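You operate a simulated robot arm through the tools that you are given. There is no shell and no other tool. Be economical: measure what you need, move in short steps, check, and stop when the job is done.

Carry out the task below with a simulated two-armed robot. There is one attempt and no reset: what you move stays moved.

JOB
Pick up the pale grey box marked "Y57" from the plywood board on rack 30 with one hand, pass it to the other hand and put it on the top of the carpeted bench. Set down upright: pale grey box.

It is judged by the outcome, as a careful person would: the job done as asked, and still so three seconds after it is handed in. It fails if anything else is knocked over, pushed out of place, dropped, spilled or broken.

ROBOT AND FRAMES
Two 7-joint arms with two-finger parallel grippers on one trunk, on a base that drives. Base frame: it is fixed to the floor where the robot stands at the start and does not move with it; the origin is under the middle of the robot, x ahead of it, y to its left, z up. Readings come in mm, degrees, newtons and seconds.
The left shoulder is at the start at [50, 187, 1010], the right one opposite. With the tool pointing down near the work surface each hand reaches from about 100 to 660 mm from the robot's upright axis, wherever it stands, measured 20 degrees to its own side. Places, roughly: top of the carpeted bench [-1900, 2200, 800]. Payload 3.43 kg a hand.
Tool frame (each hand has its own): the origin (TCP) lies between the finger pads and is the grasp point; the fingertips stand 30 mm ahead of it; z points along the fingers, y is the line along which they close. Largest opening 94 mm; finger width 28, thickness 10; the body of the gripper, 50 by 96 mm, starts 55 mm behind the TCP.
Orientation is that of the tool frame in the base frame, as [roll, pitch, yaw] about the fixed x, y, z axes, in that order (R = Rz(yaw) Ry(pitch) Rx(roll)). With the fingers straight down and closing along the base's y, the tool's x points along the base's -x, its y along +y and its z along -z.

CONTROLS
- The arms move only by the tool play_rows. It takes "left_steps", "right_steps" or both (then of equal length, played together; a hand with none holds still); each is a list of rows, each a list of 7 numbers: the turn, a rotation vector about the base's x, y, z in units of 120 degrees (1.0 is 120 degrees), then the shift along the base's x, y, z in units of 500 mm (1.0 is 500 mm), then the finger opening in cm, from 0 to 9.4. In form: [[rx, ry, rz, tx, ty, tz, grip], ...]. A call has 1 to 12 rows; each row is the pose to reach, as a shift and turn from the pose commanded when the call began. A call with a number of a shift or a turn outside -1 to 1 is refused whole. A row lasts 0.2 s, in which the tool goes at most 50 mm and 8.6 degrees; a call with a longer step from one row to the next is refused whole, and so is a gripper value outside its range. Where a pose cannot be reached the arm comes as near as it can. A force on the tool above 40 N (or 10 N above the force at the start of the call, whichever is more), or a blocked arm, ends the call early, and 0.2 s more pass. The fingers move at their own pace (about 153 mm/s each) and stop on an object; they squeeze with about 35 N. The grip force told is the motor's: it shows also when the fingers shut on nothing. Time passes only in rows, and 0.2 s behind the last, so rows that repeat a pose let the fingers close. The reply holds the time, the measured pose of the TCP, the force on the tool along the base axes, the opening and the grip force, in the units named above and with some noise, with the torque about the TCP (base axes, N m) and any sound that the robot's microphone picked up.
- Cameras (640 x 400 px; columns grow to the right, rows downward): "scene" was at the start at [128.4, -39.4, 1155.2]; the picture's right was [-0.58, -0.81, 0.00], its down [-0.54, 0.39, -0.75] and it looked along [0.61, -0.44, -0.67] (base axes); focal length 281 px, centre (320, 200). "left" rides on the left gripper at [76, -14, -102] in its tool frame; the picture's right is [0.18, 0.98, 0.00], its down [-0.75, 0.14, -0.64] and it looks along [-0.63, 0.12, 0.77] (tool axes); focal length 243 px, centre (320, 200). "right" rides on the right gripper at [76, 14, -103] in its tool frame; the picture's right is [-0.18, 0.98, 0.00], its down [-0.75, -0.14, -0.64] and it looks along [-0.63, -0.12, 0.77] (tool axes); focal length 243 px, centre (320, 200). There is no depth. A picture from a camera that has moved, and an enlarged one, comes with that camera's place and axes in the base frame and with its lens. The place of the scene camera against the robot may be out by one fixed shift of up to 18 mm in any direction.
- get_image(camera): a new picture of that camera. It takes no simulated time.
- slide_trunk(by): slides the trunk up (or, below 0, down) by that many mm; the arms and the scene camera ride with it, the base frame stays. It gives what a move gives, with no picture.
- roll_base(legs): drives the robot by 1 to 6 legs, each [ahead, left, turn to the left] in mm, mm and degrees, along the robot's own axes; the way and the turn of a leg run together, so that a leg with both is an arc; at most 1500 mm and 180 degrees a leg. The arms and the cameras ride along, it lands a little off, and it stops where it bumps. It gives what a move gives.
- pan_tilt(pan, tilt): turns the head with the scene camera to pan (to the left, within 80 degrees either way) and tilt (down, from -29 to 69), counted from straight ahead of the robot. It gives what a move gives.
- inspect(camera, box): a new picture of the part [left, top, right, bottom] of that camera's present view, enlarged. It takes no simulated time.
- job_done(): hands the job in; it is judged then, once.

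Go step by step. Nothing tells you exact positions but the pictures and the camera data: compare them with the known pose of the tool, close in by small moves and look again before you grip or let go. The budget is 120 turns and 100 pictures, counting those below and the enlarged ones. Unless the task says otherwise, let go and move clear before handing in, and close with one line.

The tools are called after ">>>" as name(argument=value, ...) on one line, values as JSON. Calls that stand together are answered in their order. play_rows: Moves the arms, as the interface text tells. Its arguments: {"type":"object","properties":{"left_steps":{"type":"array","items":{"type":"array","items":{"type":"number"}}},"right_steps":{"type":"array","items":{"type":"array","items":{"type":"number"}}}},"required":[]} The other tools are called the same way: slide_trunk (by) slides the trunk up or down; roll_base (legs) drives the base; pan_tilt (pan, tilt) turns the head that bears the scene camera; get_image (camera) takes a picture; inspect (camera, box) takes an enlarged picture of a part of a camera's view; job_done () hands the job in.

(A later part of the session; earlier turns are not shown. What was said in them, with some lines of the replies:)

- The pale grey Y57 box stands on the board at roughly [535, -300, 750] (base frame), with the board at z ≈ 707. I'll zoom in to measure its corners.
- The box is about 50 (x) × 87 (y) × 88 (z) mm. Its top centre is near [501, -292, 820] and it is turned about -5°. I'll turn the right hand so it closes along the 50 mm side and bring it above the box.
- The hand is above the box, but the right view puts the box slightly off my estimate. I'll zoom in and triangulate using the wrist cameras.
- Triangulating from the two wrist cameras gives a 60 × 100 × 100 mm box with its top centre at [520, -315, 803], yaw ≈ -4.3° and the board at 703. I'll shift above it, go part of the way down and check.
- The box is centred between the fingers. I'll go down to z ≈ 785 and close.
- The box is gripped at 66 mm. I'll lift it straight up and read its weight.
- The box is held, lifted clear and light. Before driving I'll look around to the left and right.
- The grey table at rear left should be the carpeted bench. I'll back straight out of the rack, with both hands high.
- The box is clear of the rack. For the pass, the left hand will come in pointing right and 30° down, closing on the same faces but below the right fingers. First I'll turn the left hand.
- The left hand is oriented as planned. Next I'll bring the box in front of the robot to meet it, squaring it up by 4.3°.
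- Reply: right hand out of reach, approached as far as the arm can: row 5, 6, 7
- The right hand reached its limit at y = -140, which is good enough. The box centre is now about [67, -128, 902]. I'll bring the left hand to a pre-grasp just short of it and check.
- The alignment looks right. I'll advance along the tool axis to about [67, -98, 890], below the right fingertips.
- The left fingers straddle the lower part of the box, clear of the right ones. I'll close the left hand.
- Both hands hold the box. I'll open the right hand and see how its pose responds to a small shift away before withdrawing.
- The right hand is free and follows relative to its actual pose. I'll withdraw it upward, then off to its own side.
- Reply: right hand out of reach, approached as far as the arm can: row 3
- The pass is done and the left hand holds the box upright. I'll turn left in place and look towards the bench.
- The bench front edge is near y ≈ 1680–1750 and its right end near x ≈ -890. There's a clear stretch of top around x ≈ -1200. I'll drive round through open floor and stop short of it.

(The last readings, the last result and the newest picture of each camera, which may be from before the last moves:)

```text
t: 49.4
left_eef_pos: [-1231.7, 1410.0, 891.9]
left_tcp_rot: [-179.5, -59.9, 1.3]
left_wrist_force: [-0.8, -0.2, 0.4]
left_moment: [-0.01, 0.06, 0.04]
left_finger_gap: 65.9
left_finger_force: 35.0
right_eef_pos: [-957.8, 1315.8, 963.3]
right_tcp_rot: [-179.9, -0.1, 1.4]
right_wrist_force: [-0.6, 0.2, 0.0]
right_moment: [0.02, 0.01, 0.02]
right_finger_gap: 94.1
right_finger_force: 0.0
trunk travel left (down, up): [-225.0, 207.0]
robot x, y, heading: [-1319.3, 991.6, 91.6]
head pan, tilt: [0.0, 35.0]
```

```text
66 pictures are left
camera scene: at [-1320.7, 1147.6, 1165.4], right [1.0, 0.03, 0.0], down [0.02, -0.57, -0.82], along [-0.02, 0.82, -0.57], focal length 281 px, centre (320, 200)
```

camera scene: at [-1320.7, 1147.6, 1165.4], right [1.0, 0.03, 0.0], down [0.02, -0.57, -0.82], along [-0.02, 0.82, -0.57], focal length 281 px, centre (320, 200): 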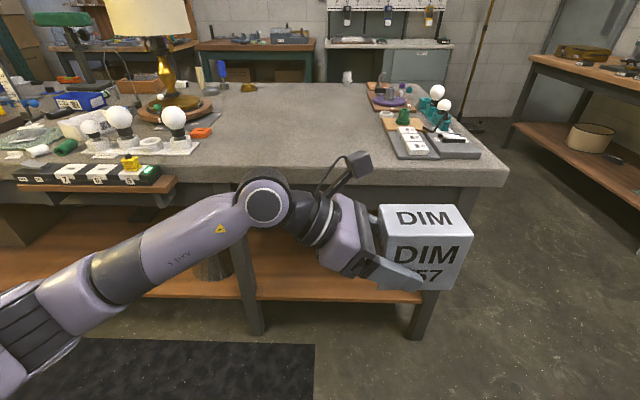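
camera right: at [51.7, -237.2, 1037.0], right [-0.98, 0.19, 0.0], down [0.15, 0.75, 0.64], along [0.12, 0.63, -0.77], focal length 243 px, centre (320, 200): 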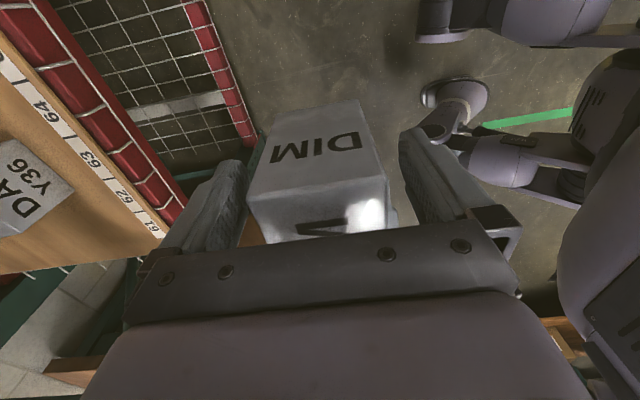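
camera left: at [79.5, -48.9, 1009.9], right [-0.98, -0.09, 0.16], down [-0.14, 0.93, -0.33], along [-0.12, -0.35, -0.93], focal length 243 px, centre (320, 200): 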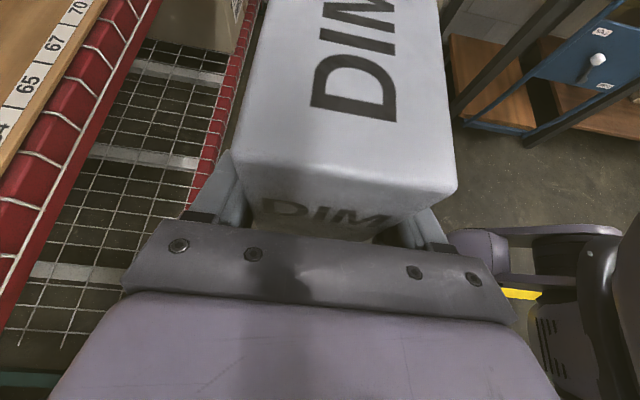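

The left elbow is low and out to the side and would foul the bench. So I'll swing the hand to point forward, with the box ahead of the wrist, while still well short of the bench.

>>> play_rows(left_steps=[[0, 0, 0.068, -0.04, 0.014, 0.0, 5.0], [0, 0, 0.136, -0.08, 0.028, 0, 5.0], [0, 0, 0.205, -0.12, 0.042, 0, 5.0], [0, 0, 0.273, -0.16, 0.056, 0, 5.0], [0, 0, 0.341, -0.2, 0.07, 0, 5.0], [0, 0, 0.409, -0.24, 0.084, 0, 5.0], [0, 0, 0.477, -0.28, 0.098, 0, 5.0], [0, 0, 0.545, -0.32, 0.112, 0, 5.0], [0, 0, 0.614, -0.36, 0.126, 0, 5.0], [0, 0, 0.682, -0.4, 0.14, 0, 5.0], [0, 0, 0.75, -0.444, 0.154, 0, 5.0], [0, 0, 0.75, -0.444, 0.154, 0, 5.0]])

>>> get_image(camera="scene")

>>> get_image(camera="left")

```text
t: 52.0
left_eef_pos: [-1452.9, 1487.6, 893.9]
left_tcp_rot: [-179.7, -60.0, 91.5]
left_wrist_force: [0.4, 1.0, 0.2]
left_moment: [-0.01, 0.02, -0.03]
left_finger_gap: 65.7
left_finger_force: 35.3
right_eef_pos: [-957.0, 1317.2, 963.6]
right_tcp_rot: [180.0, 0.1, 1.5]
right_wrist_force: [-1.4, 0.3, 0.2]
right_moment: [-0.02, 0.0, -0.02]
right_finger_gap: 93.6
right_finger_force: 0.0
trunk travel left (down, up): [-225.0, 207.0]
robot x, y, heading: [-1319.5, 991.0, 91.4]
head pan, tilt: [0.0, 35.0]
```

```text
65 pictures are left
camera scene: at [-1320.7, 1147.6, 1165.4], right [1.0, 0.03, 0.0], down [0.02, -0.57, -0.82], along [-0.02, 0.82, -0.57], focal length 281 px, centre (320, 200)
```

scene: 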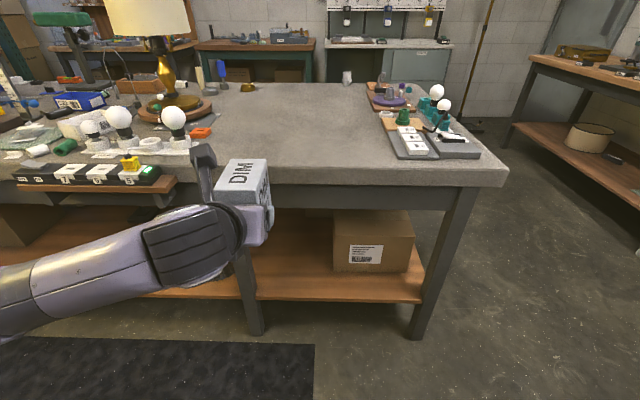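

```text
64 pictures are left
camera left: at [-1466.6, 1437.1, 1011.2], right [0.98, 0.12, 0.16], down [0.17, -0.93, -0.33], along [0.1, 0.35, -0.93], focal length 243 px, centre (320, 200)
```

left: 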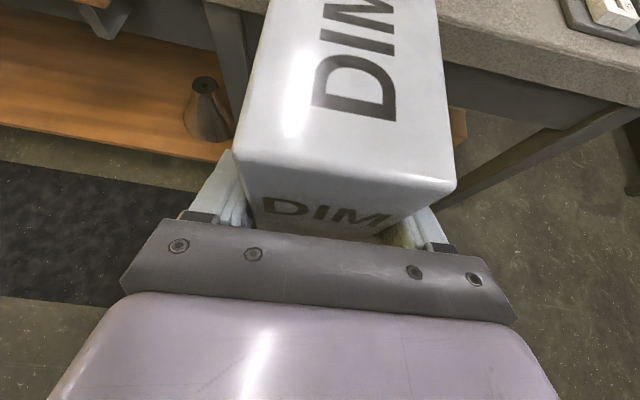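

The hand now points at the bench. I'll zoom in on the bench edge in both views to get its height and front edge.

>>> inspect(camera="scene", box=[260, 100, 520, 220])

>>> inspect(camera="left", box=[430, 0, 640, 130])

>>> get_image(camera="right")

```text
2.46 times, centred on (390, 160) of scene
camera zoom: at [-1320.7, 1147.6, 1165.4], right [1.0, 0.03, 0.0], down [0.02, -0.57, -0.82], along [-0.02, 0.82, -0.57], focal length 691 px, centre (148, 298)
```

zoom: 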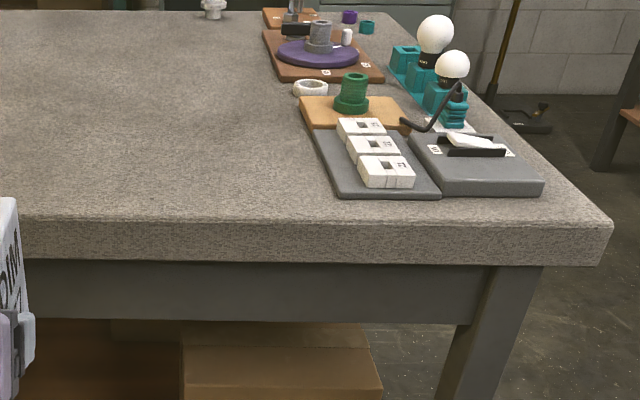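

```text
3.05 times, centred on (535, 65) of left
camera zoom: at [-1466.6, 1437.1, 1011.2], right [0.98, 0.12, 0.16], down [0.17, -0.93, -0.33], along [0.1, 0.35, -0.93], focal length 739 px, centre (-335, 611)
```

zoom: 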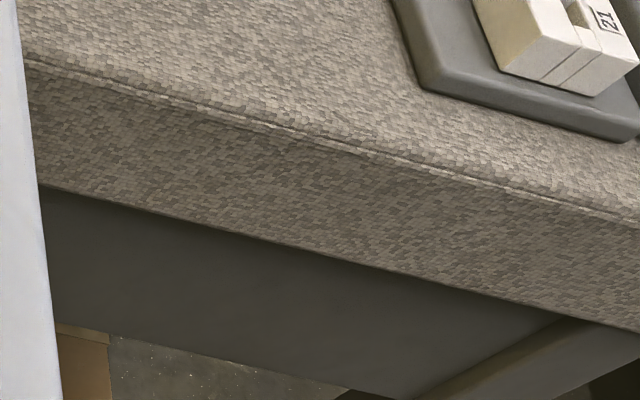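

```text
61 pictures are left
camera right: at [-880.8, 1303.6, 1066.8], right [-0.16, -0.99, 0.0], down [-0.76, 0.12, 0.64], along [-0.63, 0.1, -0.77], focal length 243 px, centre (320, 200)
```

right: 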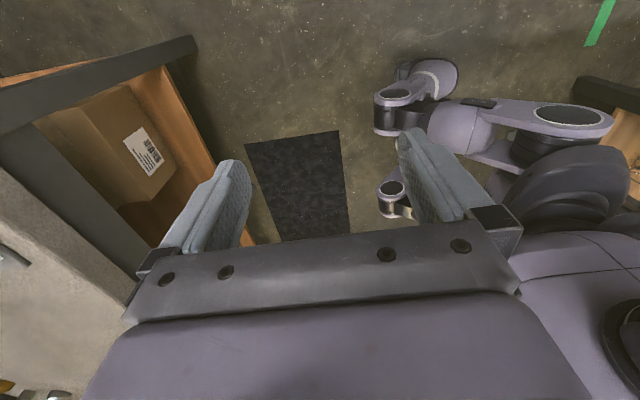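

The bench top is around z ≈ 800–830 with its front edge near y ≈ 1770–1820. I'll raise the trunk to lift the elbow over the bench items, then lower the hand back and extend it slightly.

>>> slide_trunk(by=160)

>>> play_rows(left_steps=[[0, 0, 0, 0.03, 0.03, -0.05, 5.0], [0, 0, 0, 0.06, 0.06, -0.1, 5.0], [0, 0, 0, 0.09, 0.09, -0.15, 5.0], [0, 0, 0, 0.12, 0.12, -0.2, 5.0], [0, 0, 0, 0.12, 0.12, -0.24, 5.0], [0, 0, 0, 0.12, 0.12, -0.24, 5.0]])

>>> pan_tilt(pan=20, tilt=40)

>>> get_image(camera="scene")

>>> get_image(camera="left")

```text
t: 53.8
left_eef_pos: [-1453.1, 1486.6, 1052.1]
left_tcp_rot: [-179.5, -59.9, 91.4]
left_wrist_force: [-0.3, -0.1, -2.0]
left_moment: [-0.05, -0.02, 0.0]
left_finger_gap: 65.6
left_finger_force: 34.9
right_eef_pos: [-958.1, 1317.0, 1123.3]
right_tcp_rot: [-179.9, 0.0, 1.5]
right_wrist_force: [-0.1, 0.3, 0.2]
right_moment: [0.01, 0.03, 0.0]
right_finger_gap: 94.1
right_finger_force: 0.1
trunk travel left (down, up): [-385.0, 47.0]
robot x, y, heading: [-1320.1, 992.7, 91.8]
head pan, tilt: [0.0, 35.0]
```

```text
t: 55.2
left_eef_pos: [-1392.0, 1546.4, 933.8]
left_tcp_rot: [-179.6, -60.0, 91.4]
left_wrist_force: [0.7, 0.9, -1.8]
left_moment: [-0.03, 0.01, -0.03]
left_finger_gap: 65.9
left_finger_force: 34.8
right_eef_pos: [-956.6, 1317.8, 1121.8]
right_tcp_rot: [-180.0, 0.0, 1.4]
right_wrist_force: [0.1, 0.3, 0.2]
right_moment: [-0.03, 0.02, -0.01]
right_finger_gap: 94.0
right_finger_force: 0.0
trunk travel left (down, up): [-385.0, 47.0]
robot x, y, heading: [-1321.7, 990.7, 91.5]
head pan, tilt: [0.0, 35.0]
```

```text
t: 56.0
left_eef_pos: [-1392.7, 1547.4, 934.6]
left_tcp_rot: [-179.6, -59.9, 91.5]
left_wrist_force: [0.3, -0.2, -1.6]
left_moment: [-0.05, 0.0, 0.02]
left_finger_gap: 65.8
left_finger_force: 35.2
right_eef_pos: [-957.7, 1316.6, 1124.4]
right_tcp_rot: [-180.0, 0.1, 1.5]
right_wrist_force: [0.2, 0.2, -0.1]
right_moment: [0.02, 0.04, -0.04]
right_finger_gap: 93.9
right_finger_force: 0.0
trunk travel left (down, up): [-385.0, 47.0]
robot x, y, heading: [-1320.8, 996.1, 91.4]
head pan, tilt: [20.0, 40.0]
```

```text
60 pictures are left
camera scene: at [-1349.5, 1138.7, 1317.9], right [0.93, 0.37, 0.0], down [0.24, -0.6, -0.77], along [-0.28, 0.71, -0.64], focal length 281 px, centre (320, 200)
```

scene: 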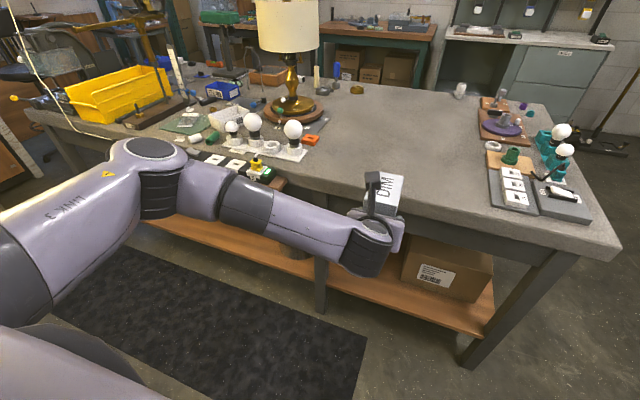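

```text
59 pictures are left
camera left: at [-1404.9, 1496.7, 1051.6], right [0.98, 0.12, 0.16], down [0.17, -0.93, -0.33], along [0.1, 0.35, -0.93], focal length 243 px, centre (320, 200)
```

left: 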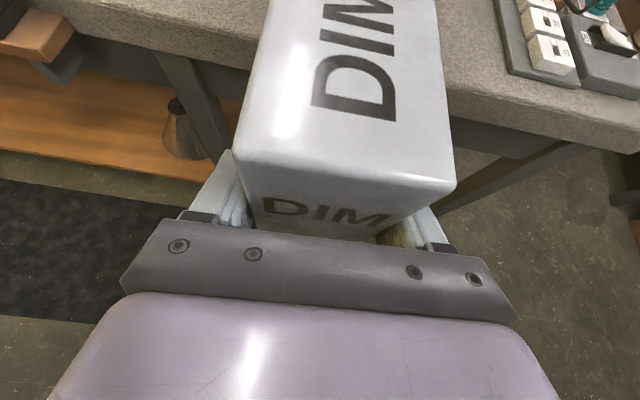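

The elbow is now high, around z ≈ 1070. Parallax from the left camera puts the bench top at z ≈ 831, its front edge at y ≈ 1763, and the tray corner at x ≈ -1135. I'll drive in with the box about 60 mm above the top.

>>> roll_base(legs=[[0, -108, 0], [290, 0, 0]])

>>> pan_tilt(pan=0, tilt=40)

>>> get_image(camera="scene")

>>> get_image(camera="left")

```text
t: 59.2
left_eef_pos: [-1296.6, 1834.4, 933.6]
left_tcp_rot: [-179.6, -59.8, 91.7]
left_wrist_force: [0.3, 0.0, -1.3]
left_moment: [-0.02, -0.03, 0.0]
left_finger_gap: 66.0
left_finger_force: 34.9
right_eef_pos: [-860.8, 1606.7, 1124.2]
right_tcp_rot: [-180.0, -0.1, 1.8]
right_wrist_force: [-0.1, -0.2, -0.4]
right_moment: [-0.04, -0.04, -0.02]
right_finger_gap: 93.8
right_finger_force: 0.1
trunk travel left (down, up): [-385.0, 47.0]
robot x, y, heading: [-1220.9, 1280.7, 91.7]
head pan, tilt: [20.0, 40.0]
```

```text
t: 60.0
left_eef_pos: [-1296.2, 1833.7, 934.4]
left_tcp_rot: [-179.6, -59.8, 91.7]
left_wrist_force: [0.0, 0.0, -1.9]
left_moment: [-0.04, 0.02, -0.01]
left_finger_gap: 65.8
left_finger_force: 34.5
right_eef_pos: [-860.8, 1606.7, 1123.7]
right_tcp_rot: [-179.9, -0.1, 1.7]
right_wrist_force: [0.0, -0.4, 0.0]
right_moment: [0.03, 0.02, 0.02]
right_finger_gap: 93.9
right_finger_force: 0.0
trunk travel left (down, up): [-385.0, 47.0]
robot x, y, heading: [-1219.7, 1278.6, 91.8]
head pan, tilt: [0.0, 40.0]
```

```text
58 pictures are left
camera scene: at [-1223.0, 1432.3, 1317.8], right [1.0, 0.03, 0.0], down [0.02, -0.64, -0.77], along [-0.03, 0.77, -0.64], focal length 281 px, centre (320, 200)
```

scene: 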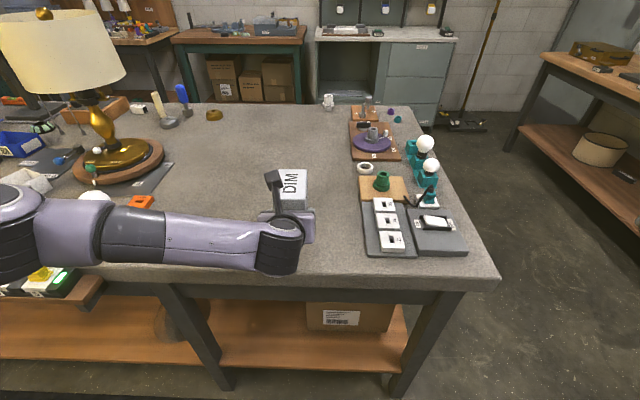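

```text
57 pictures are left
camera left: at [-1309.4, 1783.9, 1051.5], right [0.98, 0.13, 0.16], down [0.17, -0.93, -0.33], along [0.1, 0.35, -0.93], focal length 243 px, centre (320, 200)
```

left: 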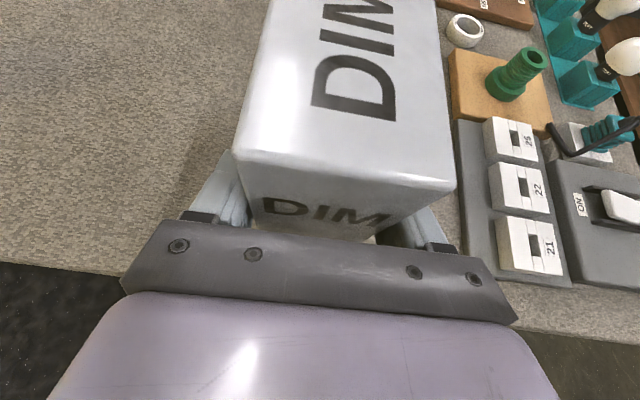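

The box is over a clear spot between the tray and the lamp items. I'll lower it 45 mm and then check.

>>> play_rows(left_steps=[[0, 0, 0, 0, 0, -0.03, 5.0], [0, 0, 0, 0, 0, -0.06, 5.0], [0, 0, 0, 0, 0, -0.09, 5.0], [0, 0, 0, 0, 0, -0.09, 5.0]])

>>> inspect(camera="scene", box=[220, 140, 440, 300])

>>> get_image(camera="left")

```text
t: 61.0
left_eef_pos: [-1296.5, 1835.2, 889.3]
left_tcp_rot: [-179.6, -60.0, 91.7]
left_wrist_force: [0.1, -0.2, -1.9]
left_moment: [-0.07, -0.03, -0.02]
left_finger_gap: 66.0
left_finger_force: 35.3
right_eef_pos: [-861.8, 1606.3, 1123.0]
right_tcp_rot: [-179.9, 0.0, 1.7]
right_wrist_force: [-0.6, 0.3, -0.1]
right_moment: [0.04, -0.01, -0.01]
right_finger_gap: 93.9
right_finger_force: 0.1
trunk travel left (down, up): [-385.0, 47.0]
robot x, y, heading: [-1221.6, 1280.0, 91.8]
head pan, tilt: [0.0, 40.0]
```

```text
2.50 times, centred on (330, 220) of scene
camera zoom: at [-1223.0, 1432.2, 1317.8], right [1.0, 0.03, 0.0], down [0.02, -0.64, -0.77], along [-0.03, 0.77, -0.64], focal length 702 px, centre (295, 150)
```

zoom: 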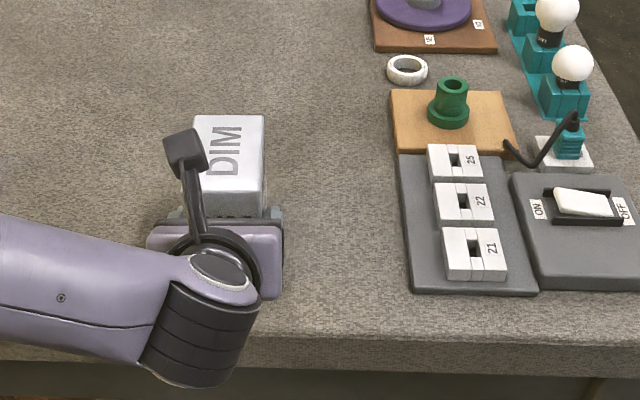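

```text
55 pictures are left
camera left: at [-1309.4, 1784.9, 1007.1], right [0.98, 0.13, 0.16], down [0.17, -0.93, -0.33], along [0.1, 0.35, -0.93], focal length 243 px, centre (320, 200)
```

left: 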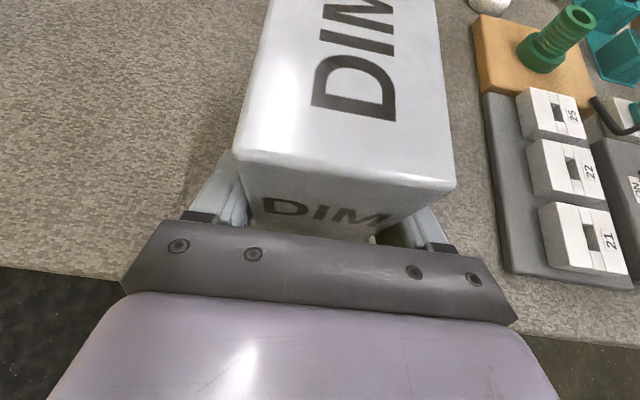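

I'll keep lowering in small steps and watch the vertical force.

>>> play_rows(left_steps=[[0, 0, 0, 0, 0, -0.008, 5.0], [0, 0, 0, 0, 0, -0.016, 5.0], [0, 0, 0, 0, 0, -0.016, 5.0]])

>>> play_rows(left_steps=[[0, 0, 0, 0, 0, -0.004, 5.0], [0, 0, 0, 0, 0, -0.008, 5.0], [0, 0, 0, 0, 0, -0.008, 5.0]])

>>> play_rows(left_steps=[[0, 0, 0, 0, 0, -0.004, 5.0], [0, 0, 0, 0, 0, -0.006, 5.0], [0, 0, 0, 0, 0, -0.006, 5.0]])

```text
t: 61.9
left_eef_pos: [-1297.1, 1833.8, 881.2]
left_tcp_rot: [-179.6, -60.0, 91.7]
left_wrist_force: [-0.7, 0.1, -0.8]
left_moment: [-0.02, -0.01, 0.01]
left_finger_gap: 65.8
left_finger_force: 34.6
right_eef_pos: [-860.5, 1606.9, 1122.6]
right_tcp_rot: [-179.9, 0.0, 1.9]
right_wrist_force: [-0.5, 0.1, -1.0]
right_moment: [-0.02, 0.0, -0.02]
right_finger_gap: 94.2
right_finger_force: 0.0
trunk travel left (down, up): [-385.0, 47.0]
robot x, y, heading: [-1220.8, 1281.5, 91.8]
head pan, tilt: [0.0, 40.0]
```

```text
t: 62.6
left_eef_pos: [-1297.0, 1834.5, 876.8]
left_tcp_rot: [-179.4, -60.0, 91.7]
left_wrist_force: [0.1, -0.2, -1.1]
left_moment: [-0.05, -0.02, 0.02]
left_finger_gap: 65.9
left_finger_force: 34.9
right_eef_pos: [-861.1, 1606.1, 1122.6]
right_tcp_rot: [-179.9, 0.0, 1.7]
right_wrist_force: [0.3, -0.3, -0.1]
right_moment: [0.0, 0.02, 0.0]
right_finger_gap: 94.2
right_finger_force: 0.2
trunk travel left (down, up): [-385.0, 47.0]
robot x, y, heading: [-1220.8, 1280.8, 92.2]
head pan, tilt: [0.0, 40.0]
```

```text
t: 63.5
left_eef_pos: [-1296.9, 1834.0, 876.0]
left_tcp_rot: [-179.6, -60.0, 91.7]
left_wrist_force: [1.0, 1.1, -1.3]
left_moment: [-0.01, 0.03, 0.03]
left_finger_gap: 65.9
left_finger_force: 35.0
right_eef_pos: [-862.2, 1606.2, 1123.4]
right_tcp_rot: [-180.0, 0.0, 1.9]
right_wrist_force: [0.1, 0.3, -0.6]
right_moment: [0.01, 0.01, 0.0]
right_finger_gap: 94.1
right_finger_force: 0.0
trunk travel left (down, up): [-385.0, 47.0]
robot x, y, heading: [-1221.1, 1278.3, 91.8]
head pan, tilt: [0.0, 40.0]
```

>>> play_rows(left_steps=[[0, 0, 0, 0, 0, -0.003, 5.0], [0, 0, 0, 0, 0, -0.006, 5.0], [0, 0, 0, 0, 0, -0.006, 5.0]])

>>> get_image(camera="scene")

>>> get_image(camera="left")

```text
t: 64.2
left_eef_pos: [-1296.3, 1833.9, 870.6]
left_tcp_rot: [-179.5, -59.9, 91.7]
left_wrist_force: [1.1, 1.0, -1.0]
left_moment: [-0.03, 0.01, 0.01]
left_finger_gap: 66.0
left_finger_force: 34.4
right_eef_pos: [-861.9, 1607.1, 1122.8]
right_tcp_rot: [-180.0, -0.1, 1.9]
right_wrist_force: [0.5, -1.4, -0.3]
right_moment: [-0.01, 0.02, 0.0]
right_finger_gap: 93.7
right_finger_force: 0.1
trunk travel left (down, up): [-385.0, 47.0]
robot x, y, heading: [-1219.4, 1280.2, 91.8]
head pan, tilt: [0.0, 40.0]
```

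```text
54 pictures are left
camera scene: at [-1223.0, 1432.3, 1317.8], right [1.0, 0.03, 0.0], down [0.02, -0.64, -0.77], along [-0.03, 0.77, -0.64], focal length 281 px, centre (320, 200)
```

scene: 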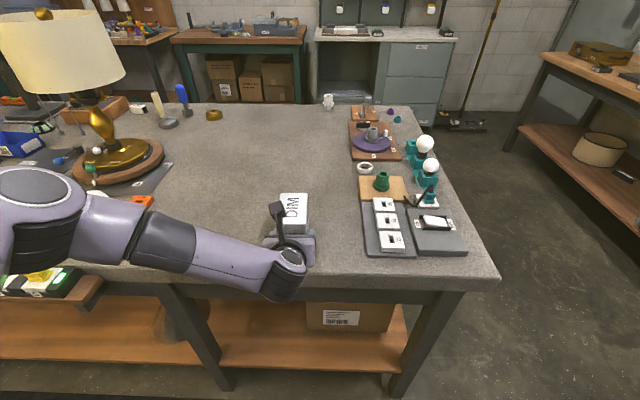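

```text
53 pictures are left
camera left: at [-1309.4, 1783.6, 988.4], right [0.98, 0.13, 0.16], down [0.17, -0.93, -0.33], along [0.1, 0.35, -0.93], focal length 243 px, centre (320, 200)
```

left: 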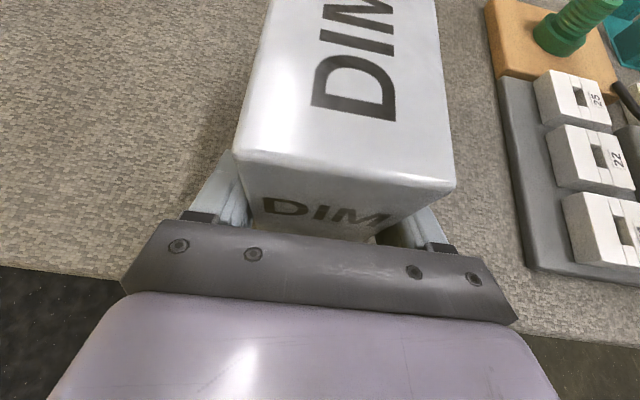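

No contact yet, so I'll continue down in small steps.

>>> play_rows(left_steps=[[0, 0, 0, 0, 0, -0.003, 5.0], [0, 0, 0, 0, 0, -0.006, 5.0], [0, 0, 0, 0, 0, -0.006, 5.0]])

>>> play_rows(left_steps=[[0, 0, 0, 0, 0, -0.003, 5.0], [0, 0, 0, 0, 0, -0.006, 5.0], [0, 0, 0, 0, 0, -0.006, 5.0]])

```text
t: 65.0
left_eef_pos: [-1296.9, 1833.8, 867.9]
left_tcp_rot: [-179.6, -60.0, 91.7]
left_wrist_force: [0.8, -0.9, -1.9]
left_moment: [-0.04, 0.04, 0.03]
left_finger_gap: 66.0
left_finger_force: 34.9
right_eef_pos: [-861.1, 1606.3, 1122.9]
right_tcp_rot: [-179.9, 0.0, 1.8]
right_wrist_force: [-0.6, 0.0, 0.9]
right_moment: [-0.01, 0.0, 0.01]
right_finger_gap: 94.4
right_finger_force: 0.1
trunk travel left (down, up): [-385.0, 47.0]
robot x, y, heading: [-1219.4, 1280.3, 91.9]
head pan, tilt: [0.0, 40.0]
```

```text
t: 65.8
left_eef_pos: [-1296.9, 1833.8, 867.4]
left_tcp_rot: [-179.6, -60.2, 91.8]
left_wrist_force: [-0.8, -1.8, 9.2]
left_moment: [0.69, -0.24, 0.01]
left_finger_gap: 66.0
left_finger_force: 34.9
right_eef_pos: [-860.9, 1605.2, 1124.0]
right_tcp_rot: [-179.9, 0.0, 1.8]
right_wrist_force: [-0.9, -0.4, 0.4]
right_moment: [-0.02, -0.03, 0.02]
right_finger_gap: 93.9
right_finger_force: 0.0
trunk travel left (down, up): [-385.0, 47.0]
robot x, y, heading: [-1219.3, 1280.4, 92.1]
head pan, tilt: [0.0, 40.0]
```

There is contact at 9 N, acting at the far bottom edge of the box, so it is resting on the bench. I'll open the left hand and look.

>>> play_rows(left_steps=[[0, 0, 0, 0, 0, 0.001, 6.8], [0, 0, 0, 0, 0, 0.001, 7.5], [0, 0, 0, 0, 0, 0.001, 9.4], [0, 0, 0, 0, 0, 0.001, 9.4]])

>>> get_image(camera="left")

>>> inspect(camera="scene", box=[220, 140, 440, 300])

```text
t: 66.8
left_eef_pos: [-1296.5, 1833.8, 864.7]
left_tcp_rot: [-179.6, -59.9, 91.7]
left_wrist_force: [0.4, -0.4, 0.5]
left_moment: [0.0, -0.01, -0.03]
left_finger_gap: 94.1
left_finger_force: 0.0
right_eef_pos: [-860.8, 1607.2, 1123.4]
right_tcp_rot: [180.0, 0.0, 1.8]
right_wrist_force: [-0.6, 0.5, -0.3]
right_moment: [-0.01, -0.03, 0.02]
right_finger_gap: 94.1
right_finger_force: 0.1
trunk travel left (down, up): [-385.0, 47.0]
robot x, y, heading: [-1219.2, 1280.2, 91.8]
head pan, tilt: [0.0, 40.0]
```

```text
52 pictures are left
camera left: at [-1309.4, 1784.0, 982.9], right [0.98, 0.13, 0.16], down [0.17, -0.93, -0.33], along [0.1, 0.35, -0.93], focal length 243 px, centre (320, 200)
```

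left: 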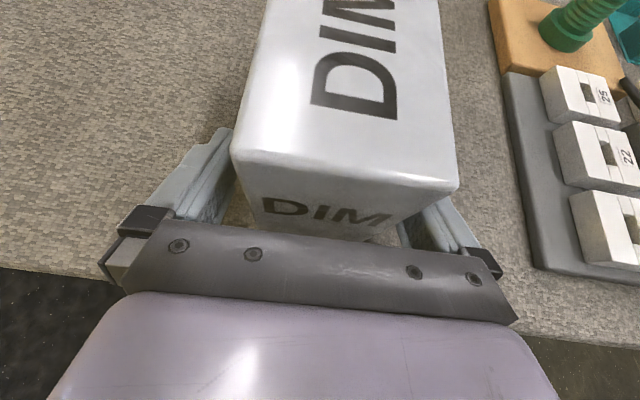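

```text
2.50 times, centred on (330, 220) of scene
camera zoom: at [-1222.9, 1432.1, 1317.9], right [1.0, 0.03, 0.0], down [0.02, -0.64, -0.77], along [-0.03, 0.77, -0.64], focal length 702 px, centre (295, 150)
```

zoom: 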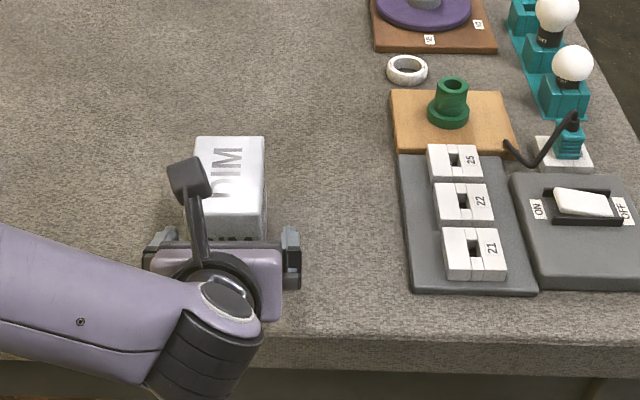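

The box stands free. I'll withdraw the left hand straight back along its own axis.

>>> play_rows(left_steps=[[0, 0, 0, 0.001, -0.035, 0.02, 9.4], [0, 0, 0, 0.003, -0.087, 0.05, 9.4], [0, 0, 0, 0.005, -0.156, 0.09, 9.4], [0, 0, 0, 0.007, -0.225, 0.13, 9.4], [0, 0, 0, 0.009, -0.29, 0.17, 9.4], [0, 0, 0, 0.009, -0.29, 0.17, 9.4]])

>>> get_image(camera="left")

>>> get_image(camera="scene")

```text
t: 68.2
left_eef_pos: [-1292.3, 1688.8, 950.9]
left_tcp_rot: [-179.5, -60.1, 91.7]
left_wrist_force: [0.7, 0.4, 0.0]
left_moment: [-0.01, 0.02, -0.04]
left_finger_gap: 94.3
left_finger_force: 0.1
right_eef_pos: [-861.0, 1607.6, 1124.0]
right_tcp_rot: [-180.0, 0.0, 1.9]
right_wrist_force: [-1.0, -0.8, -0.1]
right_moment: [-0.01, -0.04, -0.03]
right_finger_gap: 93.9
right_finger_force: 0.0
trunk travel left (down, up): [-385.0, 47.0]
robot x, y, heading: [-1223.4, 1278.1, 91.6]
head pan, tilt: [0.0, 40.0]
```

```text
50 pictures are left
camera left: at [-1305.2, 1639.1, 1068.5], right [0.98, 0.13, 0.16], down [0.17, -0.93, -0.33], along [0.1, 0.35, -0.93], focal length 243 px, centre (320, 200)
```

left: 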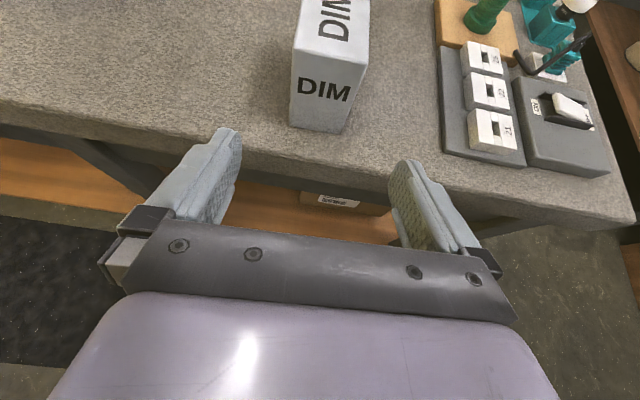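

```text
49 pictures are left
camera scene: at [-1222.9, 1432.2, 1317.8], right [1.0, 0.03, 0.0], down [0.02, -0.64, -0.77], along [-0.03, 0.77, -0.64], focal length 281 px, centre (320, 200)
```

scene: 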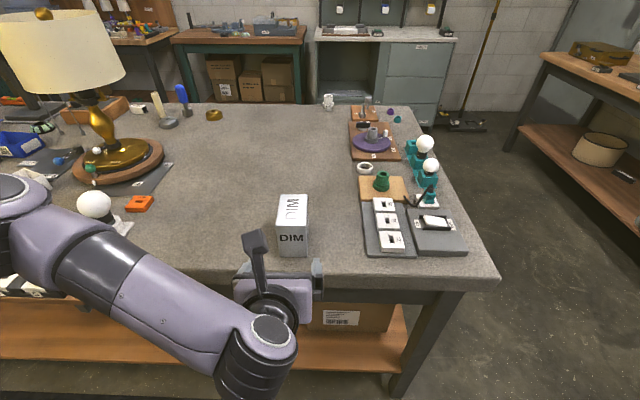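

The box stands upright on the carpeted bench, well in from the edge, with nothing around it disturbed. The hand is clear of it, so I'm handing in.

>>> job_done()

```text
The job is handed in.
```

The Y57 box was picked up with the right hand, passed to the left, and set upright on top of the carpeted bench. Both hands are clear, and I saw nothing else knocked or moved.
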